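You operate a simulated robot arm through the tools that you are given. There is no shell and no other tool. Be economical: measure what you need, move in short steps, check, and stop when the job is done.

You run a simulated two-armed robot. Do the job below in one go: nothing can be reset, and whatever is moved stays where it is left.

Task
Hold the bowl, dry it with the tea towel, put it away.
Fine: top dishwasher side drawer, shut again; towel onto the drying rack; leave the pink cloth. Where these are worked on the way, their far stop is far enough and under half their travel is too little: top dishwasher side drawer.
Where things are to end (x, y in the base frame): tea towel within 6 cm of [52, -49].

The check looks at the end state, three seconds after you hand in, the way a careful person would. Anything else that was tipped, shoved, dropped, spilled or broken makes it a failure. Flat cloth is picked up by pressing the open fingertips on it (5 to 10 N) and closing them slowly along it; thin cloth reads only 2 to 8 mm in the jaws.

Robot
Two 7-joint arms with two-finger parallel grippers on one trunk, on a base that drives. Base frame: it is fixed to the floor where the robot stands at the start and does not move with it; the origin is under the middle of the robot, x ahead of it, y to its left, z up. Lengths are in cm, angles in degrees, forces in N, time in s.
The left shoulder is at the start at [7, 16.3, 114.5], the right one opposite. With the tool pointing down near the work surface each hand reaches from about 38 to 88 cm from the robot's upright axis, wherever it stands, measured 20 degrees to its own side. Places, roughly: drying rack top [60, -50, 90]; inside of the top dishwasher side drawer [70, 50, 70]; top dishwasher side drawer [60, 50, 70]. Payload 3.43 kg a hand.
Tool frame (each hand has its own): the origin (TCP) lies between the finger pads and is the grasp point; the fingertips stand 3.4 cm ahead of it; z points along the fingers, y is the line along which they close. The gripper opens to 12.8 cm. The fingers are 2.4 cm wide and 1.2 cm thick; the gripper's body (4.8 by 13 cm) begins 9.6 cm behind the TCP.
Orientation is that of the tool frame in the base frame, as [roll, pitch, yaw] about the fixed x, y, z axes, in that order (R = Rz(yaw) Ry(pitch) Rx(roll)). With the fingers straight down and closing along the base's y, the tool's x points along the base's -x, its y along +y and its z along -z.

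Tools
- The arms move only by the tool drive_tool. It takes "left_steps", "right_steps" or both (then of equal length, played together; a hand with none holds still); each is a list that holds one entry, the list of rows, each a list of 7 numbers: the shift along the tool's x, y, z in units of 200 mm (1.0 is 200 mm), then the turn, a rotation vector about the tool's x, y, z in units of 90 degrees (1.0 is 90 degrees), then the opening, from 0 (shut) to 1 (fully open). In form: [[[tx, ty, tz, rx, ry, rz, jaw], ...]]. A call has 1 to 10 rows; each row is the pose to reach, as a shift and turn from the pose commanded when the call began, along the tool's axes at that moment. A call with a number of a shift or a turn outside -1 to 1 is refused whole. Rows are played at 5 a second. More than 5 cm and 8.6 degrees between two rows, or a gripper value outside its range, and nothing of the call is played. Where a pose cannot be reached the arm comes as near as it can. A force on the tool above 40 N (or 10 N above the force at the start of the call, whichever is more), or a blocked arm, ends the call early, and 0.2 s more pass. The fingers move at their own pace (about 15.3 cm/s each) and stop on an object; they squeeze with about 34 N. The grip force told is the motor's: it shows also when the fingers shut on nothing. Time passes only in rows, and 0.2 s behind the last, so rows that repeat a pose let the fingers close. The reply holds the time, the measured pose of the TCP, the force on the tool along the base axes, the opening and the grip force, in the units named above and with some noise, with the torque about the TCP (base axes, N m) and any sound that the robot's microphone picked up.
- Cameras (640 x 400 px; columns grow to the right, rows downward): "scene" is now at [12.8, 1.04, 135.15]; the picture's right is [0.14, -0.99, 0.00], its down [-0.76, -0.11, -0.64] and it looks along [0.64, 0.09, -0.76] (base axes); focal length 214 px, centre (320, 200). "left" rides on the left gripper at [7.6, 1.1, -16] in its tool frame; the picture's right is [-0.15, 0.99, 0.00], its down [-0.88, -0.13, -0.46] and it looks along [-0.45, -0.07, 0.89] (tool axes); focal length 234 px, centre (320, 200). "right" rides on the right gripper at [7.6, -1.1, -16] in its tool frame; the picture's right is [0.15, 0.99, 0.00], its down [-0.88, 0.13, -0.46] and it looks along [-0.45, 0.07, 0.89] (tool axes); focal length 234 px, centre (320, 200). There is no depth. A picture from a camera that has moved, and an enlarged one, comes with that camera's place and axes in the base frame and with its lens.
- grab_frame(camera): a new picture of that camera. No time passes.
- slide_trunk(by): slides the trunk up (or, below 0, down) by that many cm; the arms and the scene camera ride with it, the base frame stays. It gives what a move gives, with no picture.
- drive_base(legs): drives the robot by 1 to 6 legs, each [ahead, left, turn to the left] in cm, cm and degrees, along the robot's own axes; the way and the turn of a leg run together, so that a leg with both is an arc; at most 150 cm and 180 degrees a leg. The arms and the cameras ride along, it lands a little off, and it stops where it bumps. It gives what a move gives.
- pan_tilt(pan, tilt): turns the head with the scene camera to pan (to the left, within 86 degrees either way) and tilt (down, from -29 to 69), counted from straight ahead of the robot. It gives what a move gives.
- zoom(camera, box): a new picture of the part [left, top, right, bottom] of that camera's present view, enlarged. No time passes.
- hand_in(): hands the job in; it is judged then, once.

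Work in short steps. Places have to be worked out from the pictures, the camera data and where the tool is seen: move nearer, look again, correct. Check each grasp and each placing, and mend what went wrong. You have 120 turns and 100 pictures in all, those below and enlarged ones among them. Open the grippers and draw the arms clear of the work before you hand the job in, unless the task says otherwise; then end with one line.

The tools are called after ">>>" as a command line: name --argument value ..., lists and objects as JSON in quotes. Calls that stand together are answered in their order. drive_tool: Moves the arms, as the interface text tells. Its arguments: {"type":"object","properties":{"left_steps":{"type":"array","items":{"type":"array","items":{"type":"array","items":{"type":"number"}}}},"right_steps":{"type":"array","items":{"type":"array","items":{"type":"array","items":{"type":"number"}}}}},"required":[]} The other tools are called the same way: slide_trunk (by) slides the trunk up or down; drive_base (legs) drives the base; pan_tilt (pan, tilt) turns the head that bears the scene camera; grab_frame (camera) takes a picture; zoom (camera, box) takes an enlarged picture of a part of a camera's view; hand_in () hands the job in.

At the start:

```text
time_s: 0.0
left_eef_pos: [50.5, 30.64, 117.38]
left_tool_rot: [179.9, -0.2, 180.0]
left_contact_force: [1.3, -0.8, -0.6]
left_torque: [-0.03, -0.02, -0.02]
left_grip_width: 12.77
left_gripper_force: 0.1
right_eef_pos: [50.95, -11.02, 118.57]
right_tool_rot: [-179.9, 0.0, -179.9]
right_contact_force: [-0.2, -0.1, -0.1]
right_torque: [0.0, -0.01, 0.0]
right_grip_width: 12.8
right_gripper_force: 0.0
trunk travel left (down, up): [-62.5, 31.5]
robot x, y, heading: [0.37, -0.26, -0.2]
head pan, tilt: [8.1, 49.9]
```

scene: 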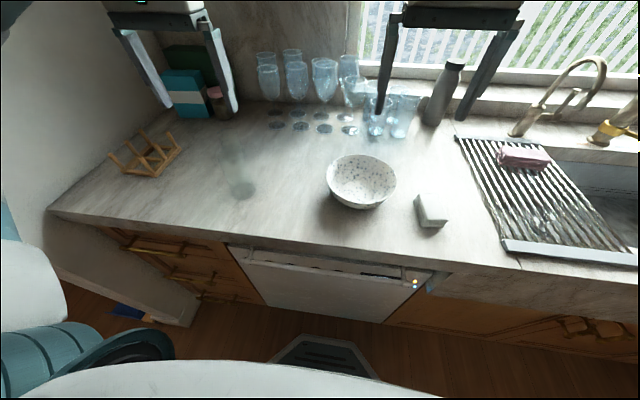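
right: 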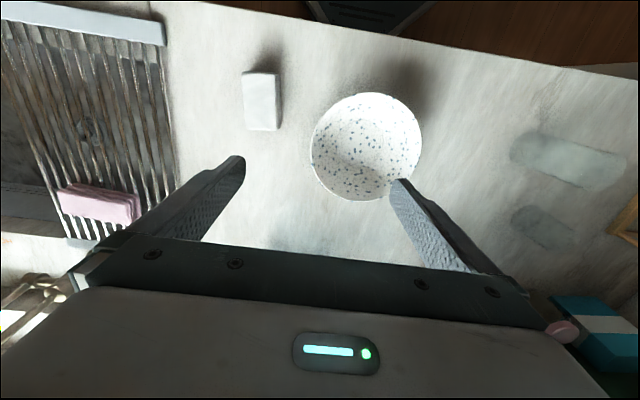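
left: 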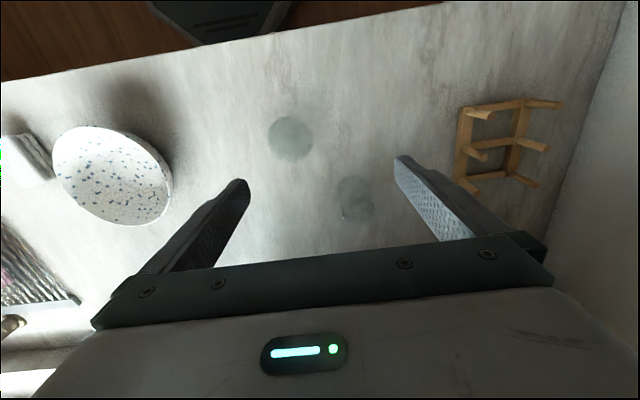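

The scene shows the bowl near [55,-4] and a white folded item near [50,-22]. I'll zoom in on those and on the drawers.

>>> zoom --camera "scene" --box '[300, 120, 640, 280]'

>>> zoom --camera "scene" --box '[40, 110, 300, 330]'

```text
1.88 times, centred on (470, 200) of scene
camera zoom: at [12.8, 1.04, 135.15], right [0.14, -0.99, 0.0], down [-0.76, -0.11, -0.64], along [0.64, 0.09, -0.76], focal length 404 px, centre (38, 200)
```

zoom: 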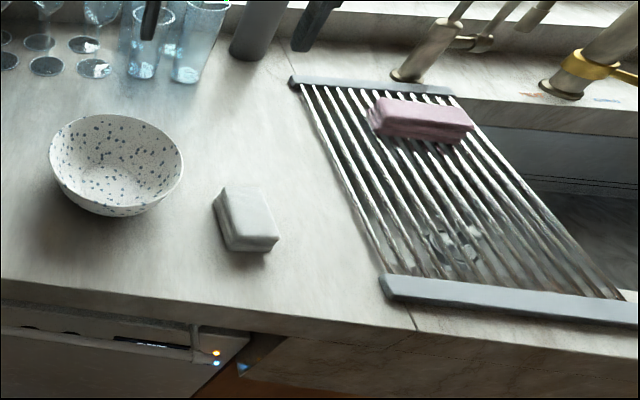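

```text
1.82 times, centred on (170, 220) of scene
camera zoom: at [12.8, 1.04, 135.15], right [0.14, -0.99, 0.0], down [-0.76, -0.11, -0.64], along [0.64, 0.09, -0.76], focal length 390 px, centre (593, 164)
```

zoom: 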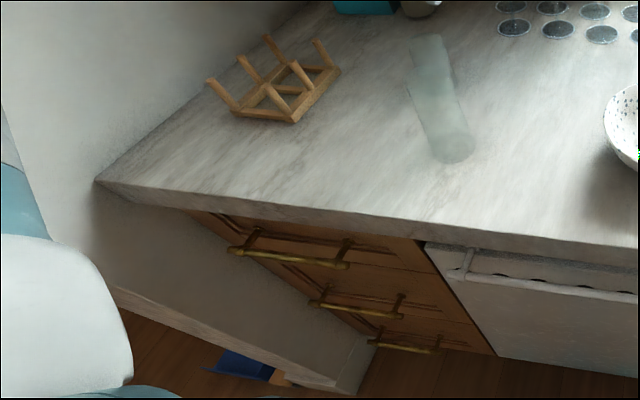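

The towel is the folded white block, and two frosted glasses seem to stand near [50,26] and [65,35]. I'll turn the head to look at the drawer and the floor on the left.

>>> pan_tilt --pan 55 --tilt 45

>>> grab_frame --camera "scene"

```text
time_s: 1.1
left_eef_pos: [50.46, 30.58, 117.33]
left_tool_rot: [-179.9, 0.0, -180.0]
left_contact_force: [0.1, 0.4, -1.1]
left_torque: [-0.04, 0.01, -0.01]
left_grip_width: 12.8
left_gripper_force: 0.1
right_eef_pos: [50.94, -10.91, 118.62]
right_tool_rot: [180.0, -0.1, 179.9]
right_contact_force: [0.5, 0.1, 0.0]
right_torque: [0.03, 0.02, 0.01]
right_grip_width: 12.78
right_gripper_force: 0.1
trunk travel left (down, up): [-62.5, 31.5]
robot x, y, heading: [0.04, 0.1, -0.1]
head pan, tilt: [55.0, 45.0]
```

```text
94 pictures are left
camera scene: at [9.83, 6.6, 135.83], right [0.82, -0.57, 0.0], down [-0.41, -0.58, -0.71], along [0.41, 0.58, -0.71], focal length 214 px, centre (320, 200)
```

scene: 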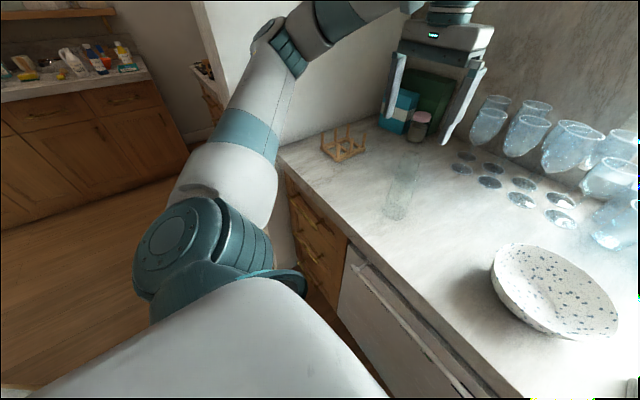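

The arm hides the drawer from here. I'll back off 30 cm with the hands kept high and look again.

>>> drive_base --legs '[[-30, 0, 0]]'

>>> pan_tilt --pan 38 --tilt 38

>>> grab_frame --camera "scene"

```text
time_s: 3.2
left_eef_pos: [20.68, 30.64, 117.37]
left_tool_rot: [179.9, -0.1, -179.9]
left_contact_force: [0.3, 0.1, 0.2]
left_torque: [0.0, -0.02, 0.0]
left_grip_width: 12.81
left_gripper_force: 0.1
right_eef_pos: [21.1, -10.94, 118.58]
right_tool_rot: [180.0, 0.0, 180.0]
right_contact_force: [0.6, 0.0, 0.5]
right_torque: [0.01, -0.02, 0.01]
right_grip_width: 12.79
right_gripper_force: 0.0
trunk travel left (down, up): [-62.5, 31.5]
robot x, y, heading: [-29.97, 0.11, -0.1]
head pan, tilt: [55.0, 45.0]
```

```text
time_s: 4.0
left_eef_pos: [20.7, 30.67, 117.28]
left_tool_rot: [-180.0, -0.1, -179.9]
left_contact_force: [1.0, 0.7, 0.0]
left_torque: [0.02, -0.02, 0.01]
left_grip_width: 12.8
left_gripper_force: 0.1
right_eef_pos: [21.1, -11.15, 118.67]
right_tool_rot: [-180.0, 0.1, 180.0]
right_contact_force: [-0.7, 0.9, -0.8]
right_torque: [-0.01, 0.01, 0.02]
right_grip_width: 12.81
right_gripper_force: 0.1
trunk travel left (down, up): [-62.5, 31.5]
robot x, y, heading: [-30.0, 0.15, 0.2]
head pan, tilt: [38.0, 38.0]
```

```text
93 pictures are left
camera scene: at [-17.86, 5.27, 136.85], right [0.62, -0.79, 0.0], down [-0.49, -0.38, -0.79], along [0.62, 0.49, -0.62], focal length 214 px, centre (320, 200)
```

scene: 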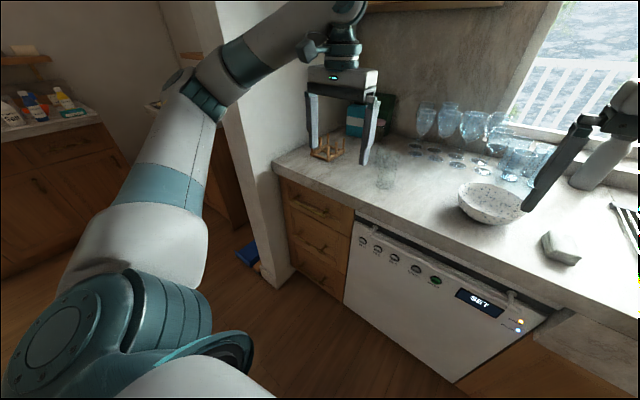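

Now the drawer stack left of the dishwasher shows. I'll zoom in on it.

>>> zoom --camera "scene" --box '[260, 140, 420, 240]'

```text
4.00 times, centred on (340, 190) of scene
camera zoom: at [-17.86, 5.27, 136.85], right [0.62, -0.79, 0.0], down [-0.49, -0.38, -0.79], along [0.62, 0.49, -0.62], focal length 858 px, centre (240, 240)
```

zoom: 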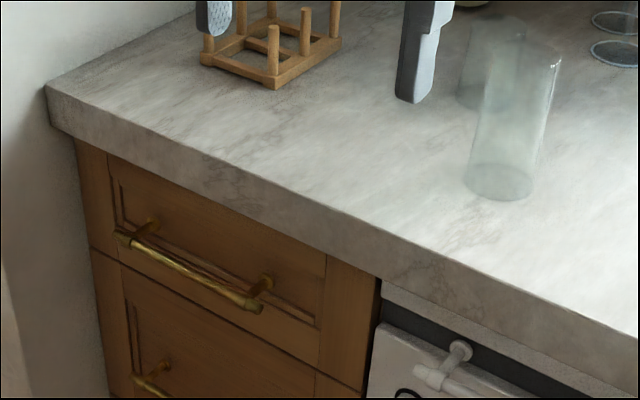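

The top drawer handle is a horizontal bar from about y=44 to 63, at z≈77 and x≈34. I'll drive left, lower the trunk and turn the left hand to point forward.

>>> drive_base --legs '[[0, 24, 0]]'

>>> slide_trunk --by -25

>>> drive_tool --left_steps '[[[0, 0, 0, 0, -0.09, 0, 1], [0, 0, 0, 0, -0.18, 0, 1], [0, 0, 0, 0, -0.27, 0, 1], [0, 0, 0, 0, -0.36, 0, 1], [0, 0, 0, 0, -0.45, 0, 1], [0, 0, 0, 0, -0.54, 0, 1], [0, 0, 0, 0, -0.63, 0, 1], [0, 0, 0, 0, -0.72, 0, 1], [0, 0, 0, 0, -0.81, 0, 1], [0, 0, 0, 0, -0.9, 0, 1]]]'

```text
time_s: 5.8
left_eef_pos: [20.61, 54.78, 117.41]
left_tool_rot: [-180.0, -0.1, -179.9]
left_contact_force: [0.6, -0.6, -0.4]
left_torque: [0.0, -0.03, 0.02]
left_grip_width: 12.8
left_gripper_force: 0.0
right_eef_pos: [21.13, 13.16, 118.65]
right_tool_rot: [-180.0, -0.1, -179.9]
right_contact_force: [-0.6, 0.2, -0.7]
right_torque: [-0.02, -0.01, 0.01]
right_grip_width: 12.8
right_gripper_force: 0.0
trunk travel left (down, up): [-62.5, 31.5]
robot x, y, heading: [-29.93, 24.16, 0.0]
head pan, tilt: [38.0, 38.0]
```

```text
time_s: 8.3
left_eef_pos: [20.65, 54.71, 92.4]
left_tool_rot: [-180.0, -0.1, -179.9]
left_contact_force: [-0.3, -0.2, 0.2]
left_torque: [0.01, 0.0, -0.03]
left_grip_width: 12.81
left_gripper_force: 0.0
right_eef_pos: [21.1, 13.15, 93.58]
right_tool_rot: [-180.0, 0.0, 180.0]
right_contact_force: [-0.5, -0.3, -0.1]
right_torque: [-0.03, 0.0, -0.05]
right_grip_width: 12.79
right_gripper_force: 0.0
trunk travel left (down, up): [-37.5, 56.5]
robot x, y, heading: [-29.96, 23.86, 0.1]
head pan, tilt: [38.0, 38.0]
```

```text
time_s: 10.6
left_eef_pos: [28.43, 57.86, 95.8]
left_tool_rot: [-179.7, 81.0, -179.6]
left_contact_force: [-0.2, 0.8, -0.5]
left_torque: [0.02, 0.03, -0.01]
left_grip_width: 12.77
left_gripper_force: 0.0
left hand out of reach, approached as far as the arm can: row 7, 8, 9, 10
right_eef_pos: [21.19, 13.21, 93.61]
right_tool_rot: [-179.9, 0.0, -179.9]
right_contact_force: [-0.6, 0.5, -0.7]
right_torque: [-0.01, -0.02, 0.0]
right_grip_width: 12.8
right_gripper_force: 0.0
trunk travel left (down, up): [-37.5, 56.5]
robot x, y, heading: [-29.9, 24.22, 0.5]
head pan, tilt: [38.0, 38.0]
```

The hand needed more distance, so I'll back off 12 cm and roll the gripper so it closes vertically.

>>> drive_base --legs '[[-12, 0, 0]]'

>>> drive_tool --left_steps '[[[0, 0, 0.02, 0, 0, 0.09, 1], [0, 0, 0.04, 0, 0, 0.18, 1], [0, 0, 0.06, 0, 0, 0.27, 1], [0, 0, 0.08, 0, 0, 0.36, 1], [0, 0, 0.1, 0, 0, 0.45, 1], [0, 0, 0.12, 0, 0, 0.54, 1], [0, 0, 0.14, 0, 0, 0.63, 1], [0, 0, 0.16, 0, 0, 0.72, 1], [0, 0, 0.18, 0, 0, 0.81, 1], [0, 0, 0.2, 0, 0, 0.9, 1]]]'

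```text
time_s: 11.8
left_eef_pos: [16.33, 57.8, 95.85]
left_tool_rot: [-179.7, 81.0, -179.7]
left_contact_force: [-0.2, 0.3, 0.8]
left_torque: [0.01, 0.04, 0.01]
left_grip_width: 12.79
left_gripper_force: 0.0
right_eef_pos: [9.11, 13.09, 93.76]
right_tool_rot: [-179.9, 0.1, -180.0]
right_contact_force: [-0.1, 0.1, 1.1]
right_torque: [0.0, -0.01, 0.0]
right_grip_width: 12.8
right_gripper_force: 0.1
trunk travel left (down, up): [-37.5, 56.5]
robot x, y, heading: [-41.8, 23.83, 0.3]
head pan, tilt: [38.0, 38.0]
```

```text
time_s: 14.0
left_eef_pos: [20.44, 57.76, 95.21]
left_tool_rot: [99.1, 8.8, 91.6]
left_contact_force: [-0.2, 0.0, -0.4]
left_torque: [0.02, 0.01, 0.02]
left_grip_width: 12.8
left_gripper_force: 0.1
right_eef_pos: [9.15, 13.22, 93.74]
right_tool_rot: [-179.9, 0.1, -180.0]
right_contact_force: [0.0, -0.4, 0.2]
right_torque: [0.0, -0.01, 0.01]
right_grip_width: 12.81
right_gripper_force: 0.1
trunk travel left (down, up): [-37.5, 56.5]
robot x, y, heading: [-41.75, 23.83, 0.0]
head pan, tilt: [38.0, 38.0]
```

The roll worked. I'll finish the last few degrees, lower the trunk to handle height and look through the left wrist camera.

>>> drive_tool --left_steps '[[[-0.1, 0, 0, -0.05, 0, 0.05, 1], [-0.18, 0, 0, -0.1, 0, 0.1, 1]]]'

>>> slide_trunk --by -18

>>> grab_frame --camera "left"

>>> grab_frame --camera "scene"

```text
time_s: 14.6
left_eef_pos: [20.58, 54.23, 95.83]
left_tool_rot: [90.1, -0.1, 91.0]
left_contact_force: [-1.1, 0.5, -0.4]
left_torque: [-0.02, -0.01, -0.01]
left_grip_width: 12.8
left_gripper_force: 0.1
right_eef_pos: [9.29, 13.23, 93.64]
right_tool_rot: [-179.9, 0.0, -179.9]
right_contact_force: [-0.1, 0.1, 0.0]
right_torque: [0.01, -0.04, 0.04]
right_grip_width: 12.8
right_gripper_force: 0.1
trunk travel left (down, up): [-37.5, 56.5]
robot x, y, heading: [-41.58, 23.93, 0.2]
head pan, tilt: [38.0, 38.0]
```

```text
time_s: 16.6
left_eef_pos: [20.68, 54.34, 77.73]
left_tool_rot: [90.2, 0.0, 90.8]
left_contact_force: [-0.1, 0.1, -0.3]
left_torque: [0.0, 0.04, 0.02]
left_grip_width: 12.81
left_gripper_force: 0.1
right_eef_pos: [9.23, 13.14, 75.72]
right_tool_rot: [-179.9, 0.0, -179.9]
right_contact_force: [0.3, -0.6, 0.3]
right_torque: [-0.01, -0.01, 0.0]
right_grip_width: 12.79
right_gripper_force: 0.0
trunk travel left (down, up): [-19.5, 74.5]
robot x, y, heading: [-41.7, 23.73, 0.2]
head pan, tilt: [38.0, 38.0]
```

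```text
91 pictures are left
camera left: at [4.41, 61.58, 79.06], right [0.0, -0.15, 0.99], down [-0.44, -0.89, -0.13], along [0.9, -0.44, -0.07], focal length 234 px, centre (320, 200)
```

left: 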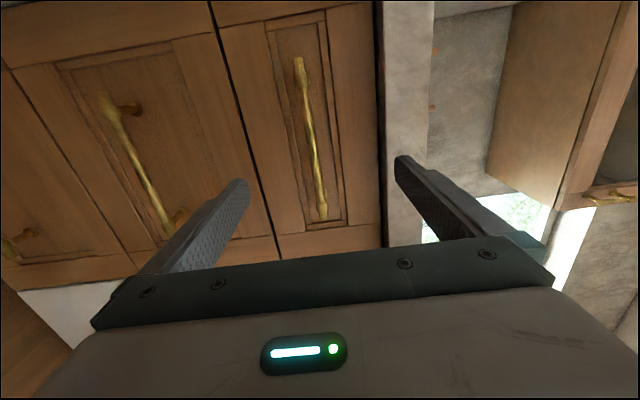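

```text
90 pictures are left
camera scene: at [-29.8, 29.35, 93.86], right [0.62, -0.79, 0.0], down [-0.48, -0.38, -0.79], along [0.62, 0.49, -0.62], focal length 214 px, centre (320, 200)
```

scene: 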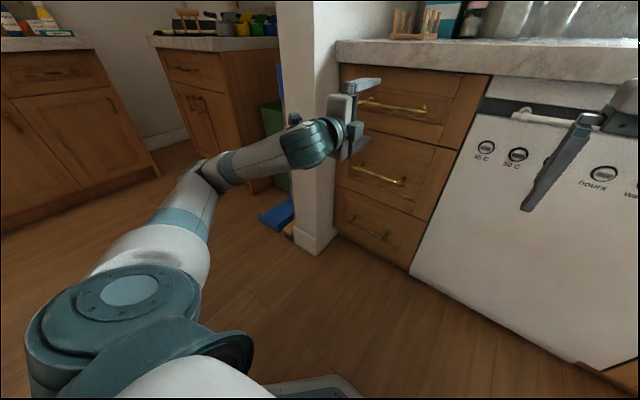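

The bar lies at z≈77, y 44–64, and both views agree on x≈34. I'll advance the open gripper over it in steps.

>>> drive_tool --left_steps '[[[0, -0.03, 0.2, 0, 0, 0, 1], [0, -0.035, 0.4, 0, 0, 0, 1], [0, -0.035, 0.52, 0, 0, 0, 1], [0, -0.035, 0.63, 0, 0, 0, 1], [0, -0.035, 0.63, 0, 0, 0, 1]]]'

>>> grab_frame --camera "left"

```text
time_s: 17.8
left_eef_pos: [33.07, 54.53, 77.01]
left_tool_rot: [90.0, 0.0, 90.8]
left_contact_force: [0.4, 0.0, 0.6]
left_torque: [-0.02, -0.02, 0.0]
left_grip_width: 12.79
left_gripper_force: 0.0
right_eef_pos: [9.3, 13.11, 75.65]
right_tool_rot: [-180.0, -0.1, -179.9]
right_contact_force: [-0.5, 0.7, 0.3]
right_torque: [0.01, 0.0, 0.03]
right_grip_width: 12.82
right_gripper_force: 0.1
trunk travel left (down, up): [-19.5, 74.5]
robot x, y, heading: [-41.58, 24.11, 0.1]
head pan, tilt: [38.0, 38.0]
```

```text
89 pictures are left
camera left: at [16.92, 61.83, 78.28], right [0.0, -0.15, 0.99], down [-0.44, -0.89, -0.13], along [0.9, -0.44, -0.07], focal length 234 px, centre (320, 200)
```

left: 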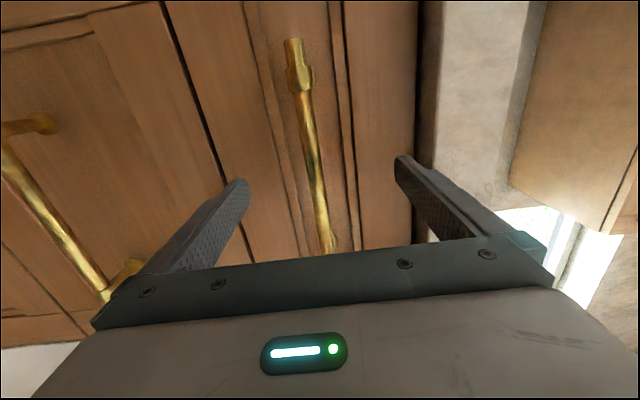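

The bar runs between the fingers, so I'll close on it.

>>> drive_tool --left_steps '[[[0, 0, 0, 0, 0, 0, 0.6], [0, 0, 0, 0, 0, 0, 0.3], [0, 0, 0, 0, 0, 0, 0], [0, 0, 0, 0, 0, 0, 0], [0, 0, 0, 0, 0, 0, 0]]]'

>>> grab_frame --camera "left"

```text
time_s: 19.0
left_eef_pos: [32.99, 54.59, 76.82]
left_tool_rot: [90.2, -0.1, 90.8]
left_contact_force: [-8.8, -1.8, -12.0]
left_torque: [-0.06, 0.22, 0.42]
left_grip_width: 1.26
left_gripper_force: 44.7
right_eef_pos: [9.26, 13.24, 75.6]
right_tool_rot: [-180.0, -0.1, -179.9]
right_contact_force: [0.2, -0.3, -0.1]
right_torque: [0.02, 0.04, -0.01]
right_grip_width: 12.81
right_gripper_force: 0.0
trunk travel left (down, up): [-19.5, 74.5]
robot x, y, heading: [-41.81, 23.85, 0.0]
head pan, tilt: [38.0, 38.0]
```

```text
88 pictures are left
camera left: at [16.93, 61.82, 78.12], right [0.01, -0.15, 0.99], down [-0.44, -0.89, -0.13], along [0.9, -0.44, -0.07], focal length 234 px, centre (320, 200)
```

left: 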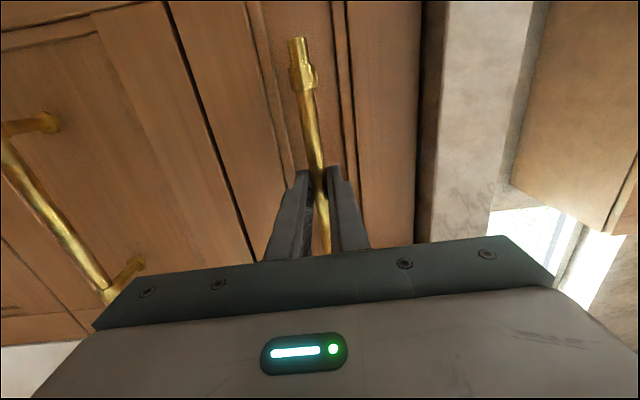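

The handle is gripped (1.26 cm, 45 N). I'll pull by driving straight back.

>>> drive_tool --left_steps '[[[0, -0.015, -0.02, 0, 0, 0, 0], [0, -0.015, -0.1, 0, 0, 0, 0]]]'

>>> drive_base --legs '[[-12, 0, 0]]'

>>> grab_frame --camera "scene"

```text
time_s: 19.6
left_eef_pos: [31.08, 54.54, 76.83]
left_tool_rot: [90.1, 0.0, 91.0]
left_contact_force: [-1.0, 3.3, -3.1]
left_torque: [-0.06, 0.03, -1.11]
left_grip_width: 1.26
left_gripper_force: 45.2
right_eef_pos: [9.2, 13.22, 75.59]
right_tool_rot: [-180.0, -0.1, -179.9]
right_contact_force: [0.5, 0.9, 0.5]
right_torque: [-0.02, 0.03, -0.02]
right_grip_width: 12.8
right_gripper_force: 0.1
trunk travel left (down, up): [-19.5, 74.5]
robot x, y, heading: [-41.78, 24.21, 0.0]
head pan, tilt: [38.0, 38.0]
```

```text
time_s: 20.7
left_eef_pos: [23.41, 54.52, 76.75]
left_tool_rot: [90.2, -0.1, 90.9]
left_contact_force: [3.3, -0.7, 7.7]
left_torque: [-0.12, -0.28, 0.01]
left_grip_width: 1.29
left_gripper_force: 45.2
right_eef_pos: [1.5, 13.16, 75.89]
right_tool_rot: [179.9, 0.3, -179.8]
right_contact_force: [0.2, -0.7, -0.5]
right_torque: [0.02, 0.01, 0.01]
right_grip_width: 12.82
right_gripper_force: 0.2
trunk travel left (down, up): [-19.5, 74.5]
robot x, y, heading: [-49.19, 23.83, 0.3]
head pan, tilt: [38.0, 38.0]
stopped in leg 1: the robot was blocked; the commanded pose is now the measured one
```

```text
87 pictures are left
camera scene: at [-37.37, 29.33, 93.84], right [0.62, -0.79, 0.0], down [-0.48, -0.38, -0.79], along [0.62, 0.49, -0.62], focal length 214 px, centre (320, 200)
```

scene: 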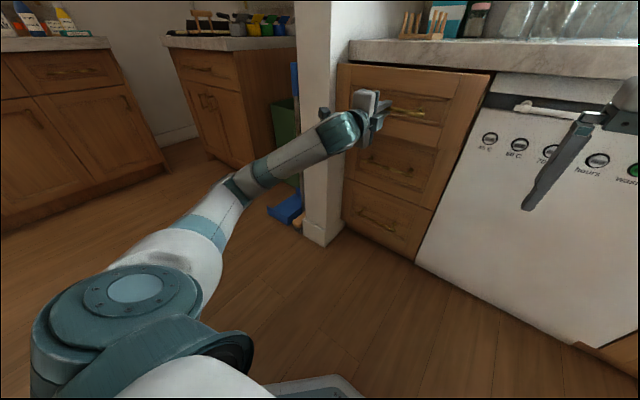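

The base stopped after 7.4 cm although the drawer came along about 9.6 cm. I'll zoom in to see what moved.

>>> zoom --camera "scene" --box '[320, 40, 520, 165]'

>>> grab_frame --camera "left"

```text
3.20 times, centred on (420, 102) of scene
camera zoom: at [-37.37, 29.33, 93.84], right [0.62, -0.79, 0.0], down [-0.48, -0.38, -0.79], along [0.62, 0.49, -0.62], focal length 686 px, centre (0, 512)
```

zoom: 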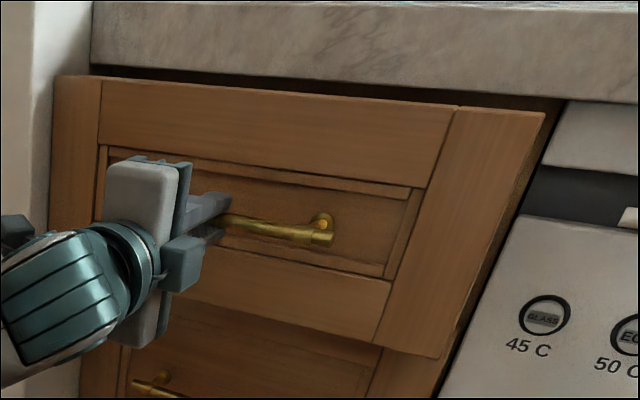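

```text
85 pictures are left
camera left: at [7.3, 61.78, 78.06], right [0.0, -0.15, 0.99], down [-0.44, -0.89, -0.13], along [0.9, -0.44, -0.07], focal length 234 px, centre (320, 200)
```

left: 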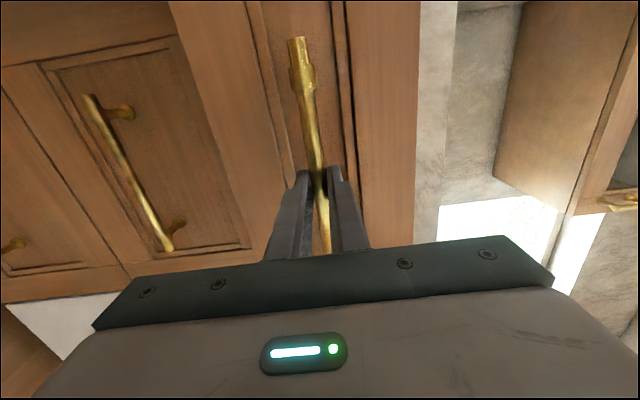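

The top drawer is moving, and is about 10 cm out. I'll keep pulling with the arm.

>>> drive_tool --left_steps '[[[0, 0, -0.1, 0, 0, 0, 0], [0, 0, -0.2, 0, 0, 0, 0], [0, 0, -0.3, 0, 0, 0, 0], [0, 0, -0.4, 0, 0, 0, 0], [0, 0, -0.5, 0, 0, 0, 0], [0, 0, -0.6, 0, 0, 0, 0], [0, 0, -0.7, 0, 0, 0, 0], [0, 0, -0.8, 0, 0, 0, 0]]]'

```text
time_s: 22.5
left_eef_pos: [11.25, 54.55, 76.76]
left_tool_rot: [91.2, -0.4, 90.3]
left_contact_force: [-2.4, -24.1, -12.8]
left_torque: [-0.34, 0.24, 0.84]
left_grip_width: 1.3
left_gripper_force: 44.7
left hand out of reach, approached as far as the arm can: row 7, 8
right_eef_pos: [1.6, 12.95, 75.77]
right_tool_rot: [179.9, 0.3, -179.9]
right_contact_force: [-0.3, 0.0, 0.8]
right_torque: [0.01, 0.01, -0.01]
right_grip_width: 12.79
right_gripper_force: 0.0
trunk travel left (down, up): [-19.5, 74.5]
robot x, y, heading: [-49.54, 24.04, 0.2]
head pan, tilt: [38.0, 38.0]
```

The drawer is about 22 cm out and the arm has reached its near limit. I'll try driving back again.

>>> drive_base --legs '[[-15, 0, 0]]'

>>> grab_frame --camera "scene"

```text
time_s: 23.2
left_eef_pos: [11.11, 54.56, 76.88]
left_tool_rot: [91.3, -0.2, 90.0]
left_contact_force: [1.3, -1.1, 0.7]
left_torque: [-0.2, 0.01, 0.17]
left_grip_width: 1.29
left_gripper_force: 44.9
right_eef_pos: [1.61, 12.95, 75.85]
right_tool_rot: [179.9, 0.2, -180.0]
right_contact_force: [0.7, -0.5, -0.4]
right_torque: [-0.04, 0.01, 0.0]
right_grip_width: 12.81
right_gripper_force: 0.0
trunk travel left (down, up): [-19.5, 74.5]
robot x, y, heading: [-49.13, 24.21, -0.2]
head pan, tilt: [38.0, 38.0]
stopped in leg 1: the robot was blocked; the commanded pose is now the measured one
```

```text
84 pictures are left
camera scene: at [-37.31, 29.28, 93.86], right [0.62, -0.79, 0.0], down [-0.49, -0.38, -0.79], along [0.62, 0.49, -0.62], focal length 214 px, centre (320, 200)
```

scene: 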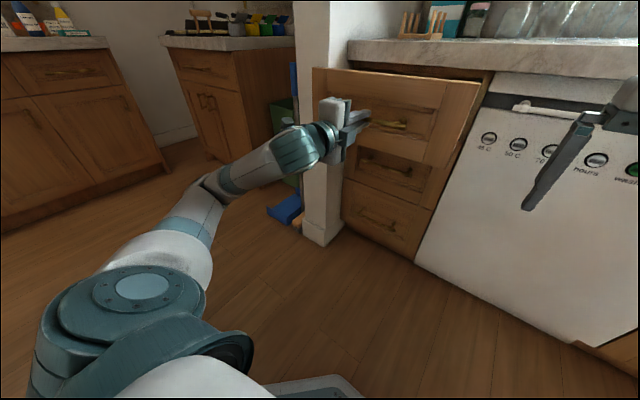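

Something behind blocks the base at x≈-49, so I'll open the jaw and slide off the bar sideways by driving right. The rest of the opening can be done later from inside the drawer.

>>> drive_tool --left_steps '[[[0, 0, 0, 0, 0, 0, 0.5], [0, 0, 0, 0, 0, 0, 1], [0, 0, 0, 0, 0, 0, 1], [0, 0, 0, 0, 0, 0, 1]]]'

>>> drive_base --legs '[[0, -28, 0]]'

>>> grab_frame --camera "scene"

```text
time_s: 24.2
left_eef_pos: [11.19, 54.67, 76.8]
left_tool_rot: [91.2, -0.2, 90.0]
left_contact_force: [-0.2, -0.3, 0.0]
left_torque: [0.01, 0.02, -0.02]
left_grip_width: 12.8
left_gripper_force: 0.2
right_eef_pos: [1.65, 13.08, 75.9]
right_tool_rot: [179.9, 0.3, -179.9]
right_contact_force: [-0.1, -0.3, 0.2]
right_torque: [0.01, -0.01, 0.03]
right_grip_width: 12.79
right_gripper_force: 0.1
trunk travel left (down, up): [-19.5, 74.5]
robot x, y, heading: [-48.94, 24.31, -0.2]
head pan, tilt: [38.0, 38.0]
```

```text
time_s: 26.2
left_eef_pos: [11.17, 26.33, 76.95]
left_tool_rot: [91.2, -0.2, 90.3]
left_contact_force: [-0.5, -0.3, -0.3]
left_torque: [0.02, -0.02, 0.01]
left_grip_width: 12.79
left_gripper_force: 0.0
right_eef_pos: [1.58, -15.1, 75.9]
right_tool_rot: [180.0, 0.2, -179.8]
right_contact_force: [0.2, 0.1, 0.3]
right_torque: [-0.01, 0.04, 0.01]
right_grip_width: 12.8
right_gripper_force: 0.0
trunk travel left (down, up): [-19.5, 74.5]
robot x, y, heading: [-49.25, -3.97, 0.2]
head pan, tilt: [38.0, 38.0]
```

```text
83 pictures are left
camera scene: at [-37.31, 1.12, 93.85], right [0.62, -0.79, 0.0], down [-0.48, -0.38, -0.79], along [0.62, 0.49, -0.62], focal length 214 px, centre (320, 200)
```

scene: 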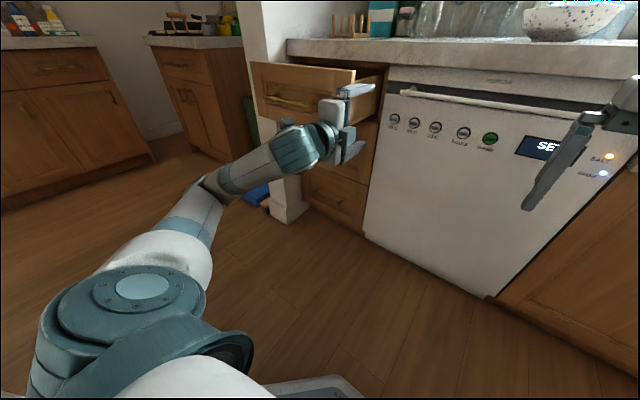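

The hand slid off cleanly. I'll raise the trunk and turn the left hand back to pointing down.

>>> slide_trunk --by 40

>>> drive_tool --left_steps '[[[0, 0, 0.02, 0, 0, -0.09, 1], [0, 0, 0.04, 0, 0, -0.18, 1], [0, 0, 0.06, 0, 0, -0.27, 1], [0, 0, 0.08, 0, 0, -0.36, 1], [0, 0, 0.1, 0, 0, -0.45, 1], [0, 0, 0.12, 0, 0, -0.54, 1], [0, 0, 0.14, 0, 0, -0.63, 1], [0, 0, 0.14, 0, 0, -0.72, 1], [0, 0, 0.14, 0, 0, -0.81, 1], [0, 0, 0.14, 0, 0, -0.9, 1]]]'

>>> drive_tool --left_steps '[[[0, 0, 0, 0, 0.05, -0.05, 1], [0, 0, 0, 0, 0.12, -0.1, 1], [0, 0, 0, 0, 0.21, -0.1, 1], [0, 0, 0, 0, 0.3, -0.1, 1], [0, 0, 0, 0, 0.39, -0.1, 1], [0, 0, 0, 0, 0.48, -0.1, 1], [0, 0, 0, 0, 0.57, -0.1, 1], [0, 0, 0, 0, 0.66, -0.1, 1], [0, 0, 0, 0, 0.75, -0.1, 1]]]'

```text
time_s: 30.0
left_eef_pos: [11.14, 26.47, 116.83]
left_tool_rot: [91.2, -0.3, 90.2]
left_contact_force: [0.0, -0.3, -0.1]
left_torque: [-0.01, 0.0, 0.01]
left_grip_width: 12.8
left_gripper_force: 0.1
right_eef_pos: [1.65, -15.05, 115.93]
right_tool_rot: [180.0, 0.2, -179.8]
right_contact_force: [-0.3, 0.2, 0.5]
right_torque: [0.01, 0.01, 0.01]
right_grip_width: 12.8
right_gripper_force: 0.1
trunk travel left (down, up): [-59.5, 34.5]
robot x, y, heading: [-49.42, -4.19, 0.1]
head pan, tilt: [38.0, 38.0]
```

```text
time_s: 32.2
left_eef_pos: [14.03, 26.49, 116.79]
left_tool_rot: [97.7, 80.8, 97.9]
left_contact_force: [0.2, 0.8, -0.1]
left_torque: [0.0, 0.01, -0.02]
left_grip_width: 12.78
left_gripper_force: 0.1
right_eef_pos: [1.56, -15.22, 116.0]
right_tool_rot: [179.9, 0.3, -179.7]
right_contact_force: [0.4, 0.0, 0.9]
right_torque: [0.01, 0.0, -0.01]
right_grip_width: 12.8
right_gripper_force: 0.0
trunk travel left (down, up): [-59.5, 34.5]
robot x, y, heading: [-49.35, -4.29, 0.1]
head pan, tilt: [38.0, 38.0]
```

```text
time_s: 34.2
left_eef_pos: [13.98, 26.32, 116.8]
left_tool_rot: [177.6, 21.5, -175.9]
left_contact_force: [0.5, -0.8, -0.3]
left_torque: [0.01, 0.0, 0.01]
left_grip_width: 12.82
left_gripper_force: 0.0
right_eef_pos: [1.73, -15.21, 115.78]
right_tool_rot: [180.0, 0.2, -179.8]
right_contact_force: [1.2, -1.2, 0.8]
right_torque: [0.0, 0.0, 0.02]
right_grip_width: 12.82
right_gripper_force: 0.0
trunk travel left (down, up): [-59.5, 34.5]
robot x, y, heading: [-49.08, -4.44, 0.0]
head pan, tilt: [38.0, 38.0]
```

I'll finish the pitch correction, drive forward 24 cm with the hands high, and look into the drawer.

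>>> drive_tool --left_steps '[[[0, 0, 0, 0, 0.08, 0, 1], [0, 0, 0, 0, 0.16, 0, 1], [0, 0, 0, 0, 0.24, 0, 1]]]'

>>> drive_base --legs '[[24, 0, 0]]'

>>> pan_tilt --pan 52 --tilt 45

>>> grab_frame --camera "scene"

>>> grab_frame --camera "left"

```text
time_s: 35.0
left_eef_pos: [13.93, 26.38, 116.8]
left_tool_rot: [177.8, -0.1, -175.1]
left_contact_force: [0.7, 0.2, -0.4]
left_torque: [0.02, 0.01, -0.02]
left_grip_width: 12.79
left_gripper_force: 0.1
right_eef_pos: [1.65, -15.18, 115.87]
right_tool_rot: [179.7, 0.3, -179.9]
right_contact_force: [-0.5, 0.0, 0.9]
right_torque: [0.0, 0.01, -0.01]
right_grip_width: 12.78
right_gripper_force: 0.1
trunk travel left (down, up): [-59.5, 34.5]
robot x, y, heading: [-49.12, -4.0, 0.2]
head pan, tilt: [38.0, 38.0]
```

```text
time_s: 36.8
left_eef_pos: [37.85, 26.37, 116.71]
left_tool_rot: [177.7, 0.0, -175.3]
left_contact_force: [0.7, 0.1, -0.1]
left_torque: [0.04, 0.02, -0.01]
left_grip_width: 12.8
left_gripper_force: 0.1
right_eef_pos: [25.39, -15.18, 115.95]
right_tool_rot: [179.8, 0.3, -180.0]
right_contact_force: [-0.5, -0.3, 0.0]
right_torque: [0.02, 0.01, 0.0]
right_grip_width: 12.8
right_gripper_force: 0.0
trunk travel left (down, up): [-59.5, 34.5]
robot x, y, heading: [-25.33, -4.15, -0.1]
head pan, tilt: [38.0, 38.0]
```

```text
time_s: 37.6
left_eef_pos: [37.76, 26.45, 116.8]
left_tool_rot: [177.9, 0.0, -175.2]
left_contact_force: [0.4, 0.0, 0.0]
left_torque: [0.02, 0.0, 0.04]
left_grip_width: 12.8
left_gripper_force: 0.1
right_eef_pos: [25.43, -15.19, 116.0]
right_tool_rot: [179.8, 0.3, -179.9]
right_contact_force: [-0.4, 0.4, 0.5]
right_torque: [0.02, 0.02, 0.04]
right_grip_width: 12.78
right_gripper_force: 0.0
trunk travel left (down, up): [-59.5, 34.5]
robot x, y, heading: [-25.62, -4.21, -0.1]
head pan, tilt: [52.0, 45.0]
```

```text
82 pictures are left
camera scene: at [-15.27, 2.23, 132.83], right [0.79, -0.62, 0.0], down [-0.44, -0.56, -0.71], along [0.44, 0.56, -0.71], focal length 214 px, centre (320, 200)
```

scene: 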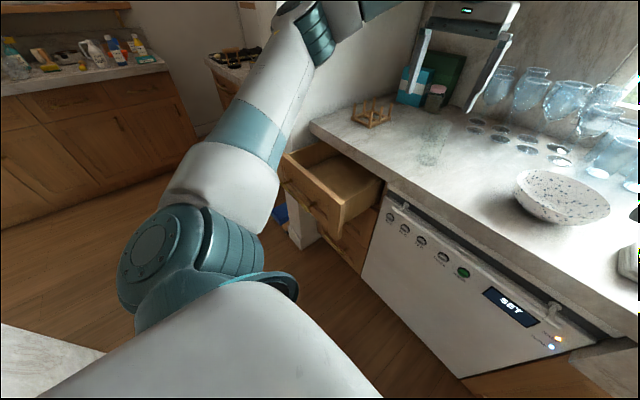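

```text
81 pictures are left
camera left: at [30.18, 26.21, 132.88], right [0.06, 1.0, 0.04], down [0.89, -0.07, 0.45], along [0.45, 0.0, -0.89], focal length 234 px, centre (320, 200)
```

left: 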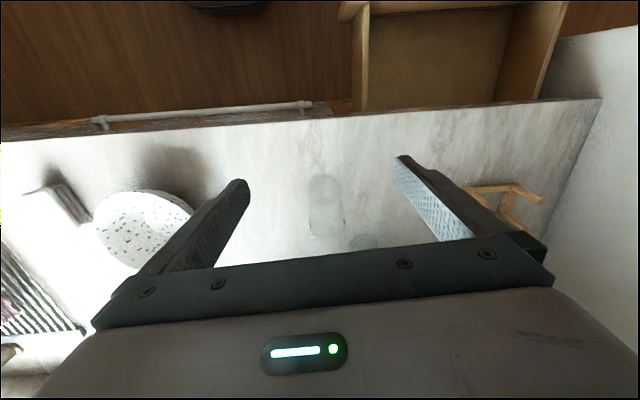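

The drawer is empty, with inner walls at about y 38–65, the front panel near x≈19 and the counter edge at x=36. I'll move the left hand above the opening.

>>> drive_tool --left_steps '[[[0.1, 0.2, 0, 0, 0, 0, 0.5], [0.2, 0.4, 0, 0, 0, 0, 0.5], [0.3, 0.6, 0, 0, 0, 0, 0.5], [0.4, 0.8, 0, 0, 0, 0.02, 0.5], [0.5, 1.0, 0, -0.025, 0, 0.055, 0.5], [0.5, 1.0, 0, -0.025, 0, 0.055, 0.5]]]'

>>> grab_frame --camera "left"

```text
time_s: 39.0
left_eef_pos: [26.32, 45.4, 117.36]
left_tool_rot: [175.4, -0.4, 179.7]
left_contact_force: [-0.1, 0.0, -0.1]
left_torque: [0.0, 0.01, -0.01]
left_grip_width: 6.4
left_gripper_force: 0.1
right_eef_pos: [25.55, -15.24, 115.87]
right_tool_rot: [179.9, 0.2, -179.9]
right_contact_force: [0.1, -0.3, 0.0]
right_torque: [0.0, 0.03, -0.01]
right_grip_width: 12.81
right_gripper_force: 0.0
trunk travel left (down, up): [-59.5, 34.5]
robot x, y, heading: [-25.03, -4.31, 0.3]
head pan, tilt: [52.0, 45.0]
```

```text
80 pictures are left
camera left: at [18.66, 45.28, 133.65], right [0.15, 0.99, 0.08], down [0.88, -0.17, 0.44], along [0.45, 0.0, -0.9], focal length 234 px, centre (320, 200)
```

left: 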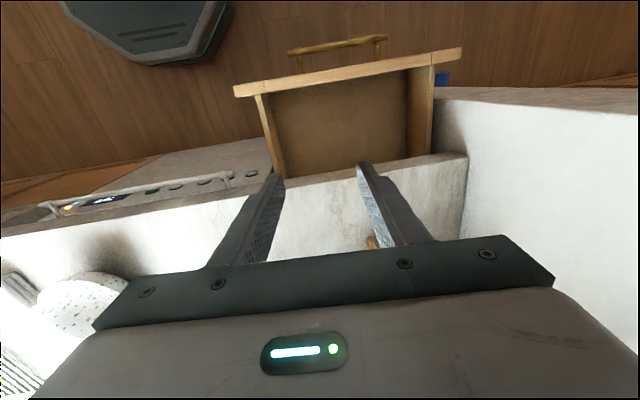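

The opening spans x≈20–34, and the hand at x≈26 fits with its narrow side. I'll descend in stages.

>>> drive_tool --left_steps '[[[0, 0.1, 0, 0.025, 0, 0, 0.5], [0, 0.25, 0.1, 0.05, 0, 0, 0.5], [0, 0.25, 0.3, 0.05, 0, 0, 0.5], [0, 0.25, 0.5, 0.05, 0, 0, 0.5], [0, 0.25, 0.7, 0.05, 0, 0, 0.5], [0, 0.25, 0.9, 0.05, 0, 0, 0.5], [0, 0.25, 0.9, 0.05, 0, 0, 0.5]]]'

>>> grab_frame --camera "left"

>>> grab_frame --camera "scene"

```text
time_s: 40.6
left_eef_pos: [26.07, 51.82, 99.96]
left_tool_rot: [180.0, -0.2, 179.8]
left_contact_force: [0.0, 1.1, 0.6]
left_torque: [0.01, 0.01, 0.03]
left_grip_width: 6.39
left_gripper_force: 0.1
right_eef_pos: [25.4, -15.22, 115.93]
right_tool_rot: [179.8, 0.2, -179.9]
right_contact_force: [0.3, 0.6, 0.0]
right_torque: [0.0, 0.0, -0.01]
right_grip_width: 12.8
right_gripper_force: 0.0
trunk travel left (down, up): [-59.5, 34.5]
robot x, y, heading: [-25.85, -4.12, -0.1]
head pan, tilt: [52.0, 45.0]
```

```text
79 pictures are left
camera left: at [18.51, 52.97, 116.07], right [0.15, 0.99, 0.0], down [0.88, -0.13, 0.45], along [0.45, -0.07, -0.89], focal length 234 px, centre (320, 200)
```

left: 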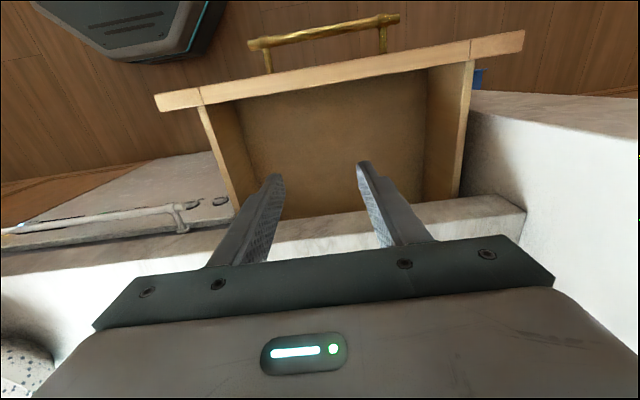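

```text
78 pictures are left
camera scene: at [-15.32, 2.19, 132.83], right [0.79, -0.62, 0.0], down [-0.44, -0.56, -0.71], along [0.44, 0.56, -0.71], focal length 214 px, centre (320, 200)
```

scene: 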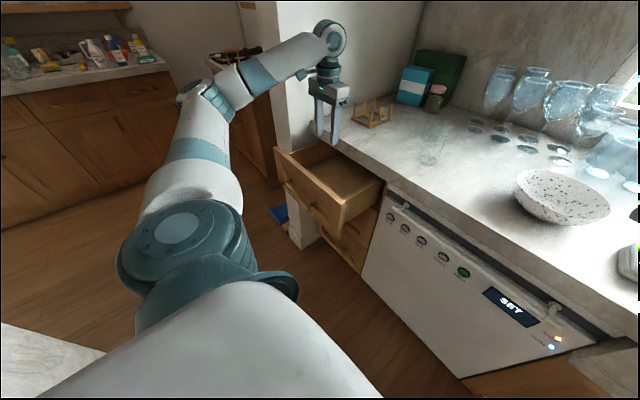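

The hand is centred over the opening, so I'll go down to z≈81 (tips at 77.6).

>>> drive_tool --left_steps '[[[0, 0, 0.2, 0, 0, 0, 0.5], [0, 0, 0.4, 0, 0, 0, 0.5], [0, 0, 0.6, 0, 0, 0, 0.5], [0, 0, 0.8, 0, 0, 0, 0.5], [0, 0, 0.95, 0, 0, 0, 0.5], [0, 0, 0.95, 0, 0, 0, 0.5]]]'

>>> drive_tool --left_steps '[[[0.2, 0, 0, 0, 0, 0, 0.5], [0.3, 0, 0, 0, 0, 0, 0.5], [0.4, 0, 0, 0, 0, 0, 0.5], [0.5, 0, 0, 0, 0, 0, 0.5], [0.6, 0, 0, 0, 0, 0, 0.5], [0.7, 0, 0, 0, 0, 0, 0.5], [0.8, 0, 0, 0, 0, 0, 0.5], [0.9, 0, 0, 0, 0, 0, 0.5], [1.0, 0, 0, 0, 0, 0, 0.5]]]'

>>> grab_frame --camera "scene"

```text
time_s: 42.0
left_eef_pos: [26.09, 51.8, 80.85]
left_tool_rot: [-180.0, -0.2, 179.8]
left_contact_force: [0.4, 1.1, -0.7]
left_torque: [0.0, 0.0, 0.01]
left_grip_width: 6.41
left_gripper_force: 0.0
right_eef_pos: [25.38, -15.09, 115.9]
right_tool_rot: [179.9, 0.4, -179.9]
right_contact_force: [0.2, -0.4, -0.7]
right_torque: [0.02, -0.02, 0.0]
right_grip_width: 12.81
right_gripper_force: 0.2
trunk travel left (down, up): [-59.5, 34.5]
robot x, y, heading: [-25.77, -4.13, 0.3]
head pan, tilt: [52.0, 45.0]
```

```text
time_s: 44.0
left_eef_pos: [5.98, 51.87, 80.98]
left_tool_rot: [-179.9, -0.3, 179.8]
left_contact_force: [0.6, -0.4, 0.6]
left_torque: [0.0, -0.03, 0.04]
left_grip_width: 6.39
left_gripper_force: 0.0
right_eef_pos: [25.31, -15.16, 115.94]
right_tool_rot: [179.9, 0.3, -179.9]
right_contact_force: [-0.2, -0.3, 0.2]
right_torque: [0.01, 0.0, -0.02]
right_grip_width: 12.82
right_gripper_force: 0.1
trunk travel left (down, up): [-59.5, 34.5]
robot x, y, heading: [-25.26, -4.39, -0.2]
head pan, tilt: [52.0, 45.0]
```

```text
77 pictures are left
camera scene: at [-15.38, 2.19, 132.84], right [0.79, -0.62, 0.0], down [-0.44, -0.56, -0.71], along [0.44, 0.56, -0.71], focal length 214 px, centre (320, 200)
```

scene: 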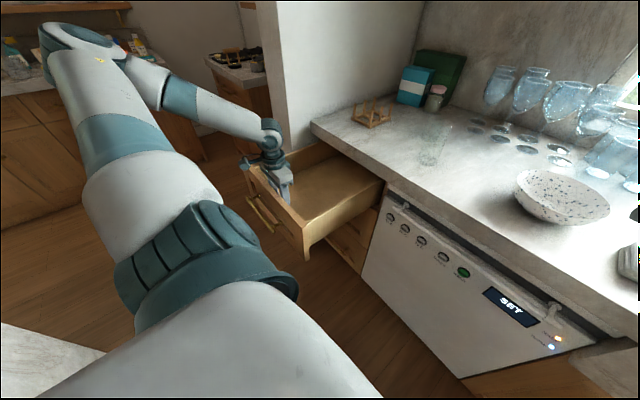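

The drawer came out to about 36 cm with no stop yet. I'll pull a little further.

>>> drive_tool --left_steps '[[[0.1, 0, 0, 0, 0, 0, 0.5], [0.2, 0, 0, 0, 0, 0, 0.5], [0.3, 0, 0, 0, 0, 0, 0.5], [0.3, 0, 0, 0, 0, 0, 0.5]]]'

```text
time_s: 45.0
left_eef_pos: [0.04, 51.95, 81.01]
left_tool_rot: [-179.9, -0.4, 179.8]
left_contact_force: [-0.5, 0.4, -0.2]
left_torque: [-0.02, 0.01, 0.02]
left_grip_width: 6.4
left_gripper_force: 0.1
right_eef_pos: [25.43, -15.13, 115.93]
right_tool_rot: [180.0, 0.3, -179.9]
right_contact_force: [0.8, 0.8, -0.5]
right_torque: [0.01, -0.01, -0.02]
right_grip_width: 12.79
right_gripper_force: 0.0
trunk travel left (down, up): [-59.5, 34.5]
robot x, y, heading: [-25.86, -4.17, 0.1]
head pan, tilt: [52.0, 45.0]
```

The drawer is open about 42 cm, which is plenty. I'll lift the left hand out, then drive forward to a working position.

>>> drive_tool --left_steps '[[[-0.1, 0, -0.1, 0, 0, 0, 0.5], [-0.2, 0, -0.3, 0, 0, 0, 0.5], [-0.2, 0, -0.5, 0, 0, 0, 0.5], [-0.2, 0, -0.7, 0, 0, 0, 0.5], [-0.2, 0, -0.9, 0, 0, 0, 0.5], [-0.2, 0, -1.0, 0, 0, 0, 0.5]]]'

>>> drive_tool --left_steps '[[[0, 0, -0.2, 0, 0, 0, 0.5], [0, 0, -0.4, 0, 0, 0, 0.5], [0, 0, -0.6, 0, 0, 0, 0.5], [0, 0, -0.8, 0, 0, 0, 0.5], [0, 0, -0.95, 0, 0, 0, 0.5]]]'

>>> drive_base --legs '[[20, 0, 0]]'

>>> pan_tilt --pan 10 --tilt 52

>>> grab_frame --camera "scene"

>>> grab_frame --camera "right"

```text
time_s: 46.4
left_eef_pos: [4.13, 51.94, 101.14]
left_tool_rot: [-179.9, -0.3, 179.6]
left_contact_force: [-0.2, -0.4, 0.8]
left_torque: [0.0, 0.02, 0.0]
left_grip_width: 6.4
left_gripper_force: 0.1
right_eef_pos: [25.42, -15.14, 115.9]
right_tool_rot: [179.9, 0.2, -179.9]
right_contact_force: [-0.1, 0.2, 0.7]
right_torque: [-0.01, 0.03, 0.01]
right_grip_width: 12.81
right_gripper_force: 0.1
trunk travel left (down, up): [-59.5, 34.5]
robot x, y, heading: [-25.29, -4.24, 0.2]
head pan, tilt: [52.0, 45.0]
```

```text
time_s: 47.6
left_eef_pos: [4.27, 52.02, 120.21]
left_tool_rot: [-179.9, -0.3, 179.9]
left_contact_force: [-0.5, 0.7, 0.5]
left_torque: [-0.01, -0.02, 0.01]
left_grip_width: 6.41
left_gripper_force: 0.1
right_eef_pos: [25.48, -15.24, 115.86]
right_tool_rot: [179.9, 0.2, -179.9]
right_contact_force: [-1.1, -0.1, -1.1]
right_torque: [0.01, 0.01, -0.01]
right_grip_width: 12.8
right_gripper_force: 0.1
trunk travel left (down, up): [-59.5, 34.5]
robot x, y, heading: [-25.24, -4.06, 0.0]
head pan, tilt: [52.0, 45.0]
```

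```text
time_s: 49.2
left_eef_pos: [24.09, 52.04, 120.09]
left_tool_rot: [-180.0, -0.4, 179.8]
left_contact_force: [0.2, -0.6, -0.4]
left_torque: [0.0, 0.02, 0.0]
left_grip_width: 6.4
left_gripper_force: 0.0
right_eef_pos: [45.36, -15.18, 116.02]
right_tool_rot: [180.0, 0.3, -180.0]
right_contact_force: [-0.2, -1.0, 0.0]
right_torque: [-0.01, 0.0, 0.01]
right_grip_width: 12.8
right_gripper_force: 0.0
trunk travel left (down, up): [-59.5, 34.5]
robot x, y, heading: [-5.51, -4.15, -0.1]
head pan, tilt: [52.0, 45.0]
```

```text
time_s: 50.2
left_eef_pos: [24.19, 52.02, 120.08]
left_tool_rot: [-179.9, -0.4, 179.8]
left_contact_force: [0.6, -0.3, 0.0]
left_torque: [-0.01, -0.01, -0.01]
left_grip_width: 6.4
left_gripper_force: 0.1
right_eef_pos: [45.35, -15.21, 115.86]
right_tool_rot: [179.9, 0.3, 180.0]
right_contact_force: [0.3, 0.6, -0.3]
right_torque: [0.0, -0.01, 0.03]
right_grip_width: 12.82
right_gripper_force: 0.0
trunk travel left (down, up): [-59.5, 34.5]
robot x, y, heading: [-5.79, -4.12, -0.2]
head pan, tilt: [10.0, 52.0]
```

```text
76 pictures are left
camera scene: at [6.99, -2.89, 131.87], right [0.17, -0.98, 0.0], down [-0.78, -0.14, -0.62], along [0.61, 0.11, -0.79], focal length 214 px, centre (320, 200)
```

scene: 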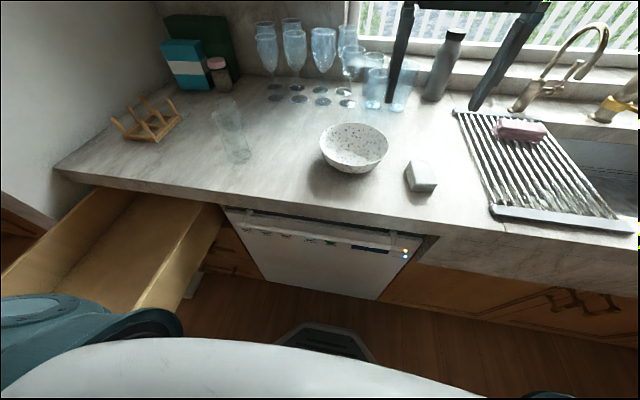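

```text
75 pictures are left
camera right: at [37.73, -16.34, 131.88], right [-0.15, 0.99, 0.0], down [0.88, 0.13, 0.46], along [0.45, 0.07, -0.89], focal length 234 px, centre (320, 200)
```

right: 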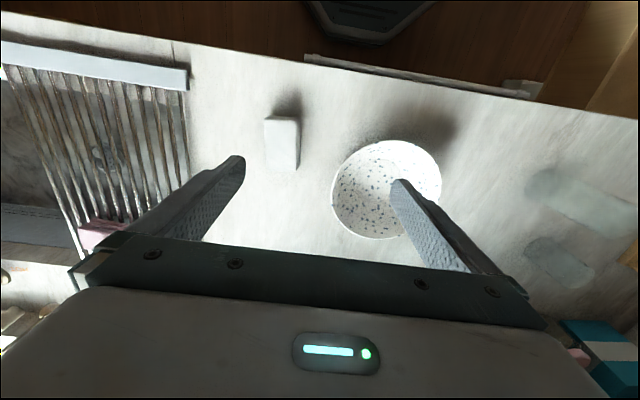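

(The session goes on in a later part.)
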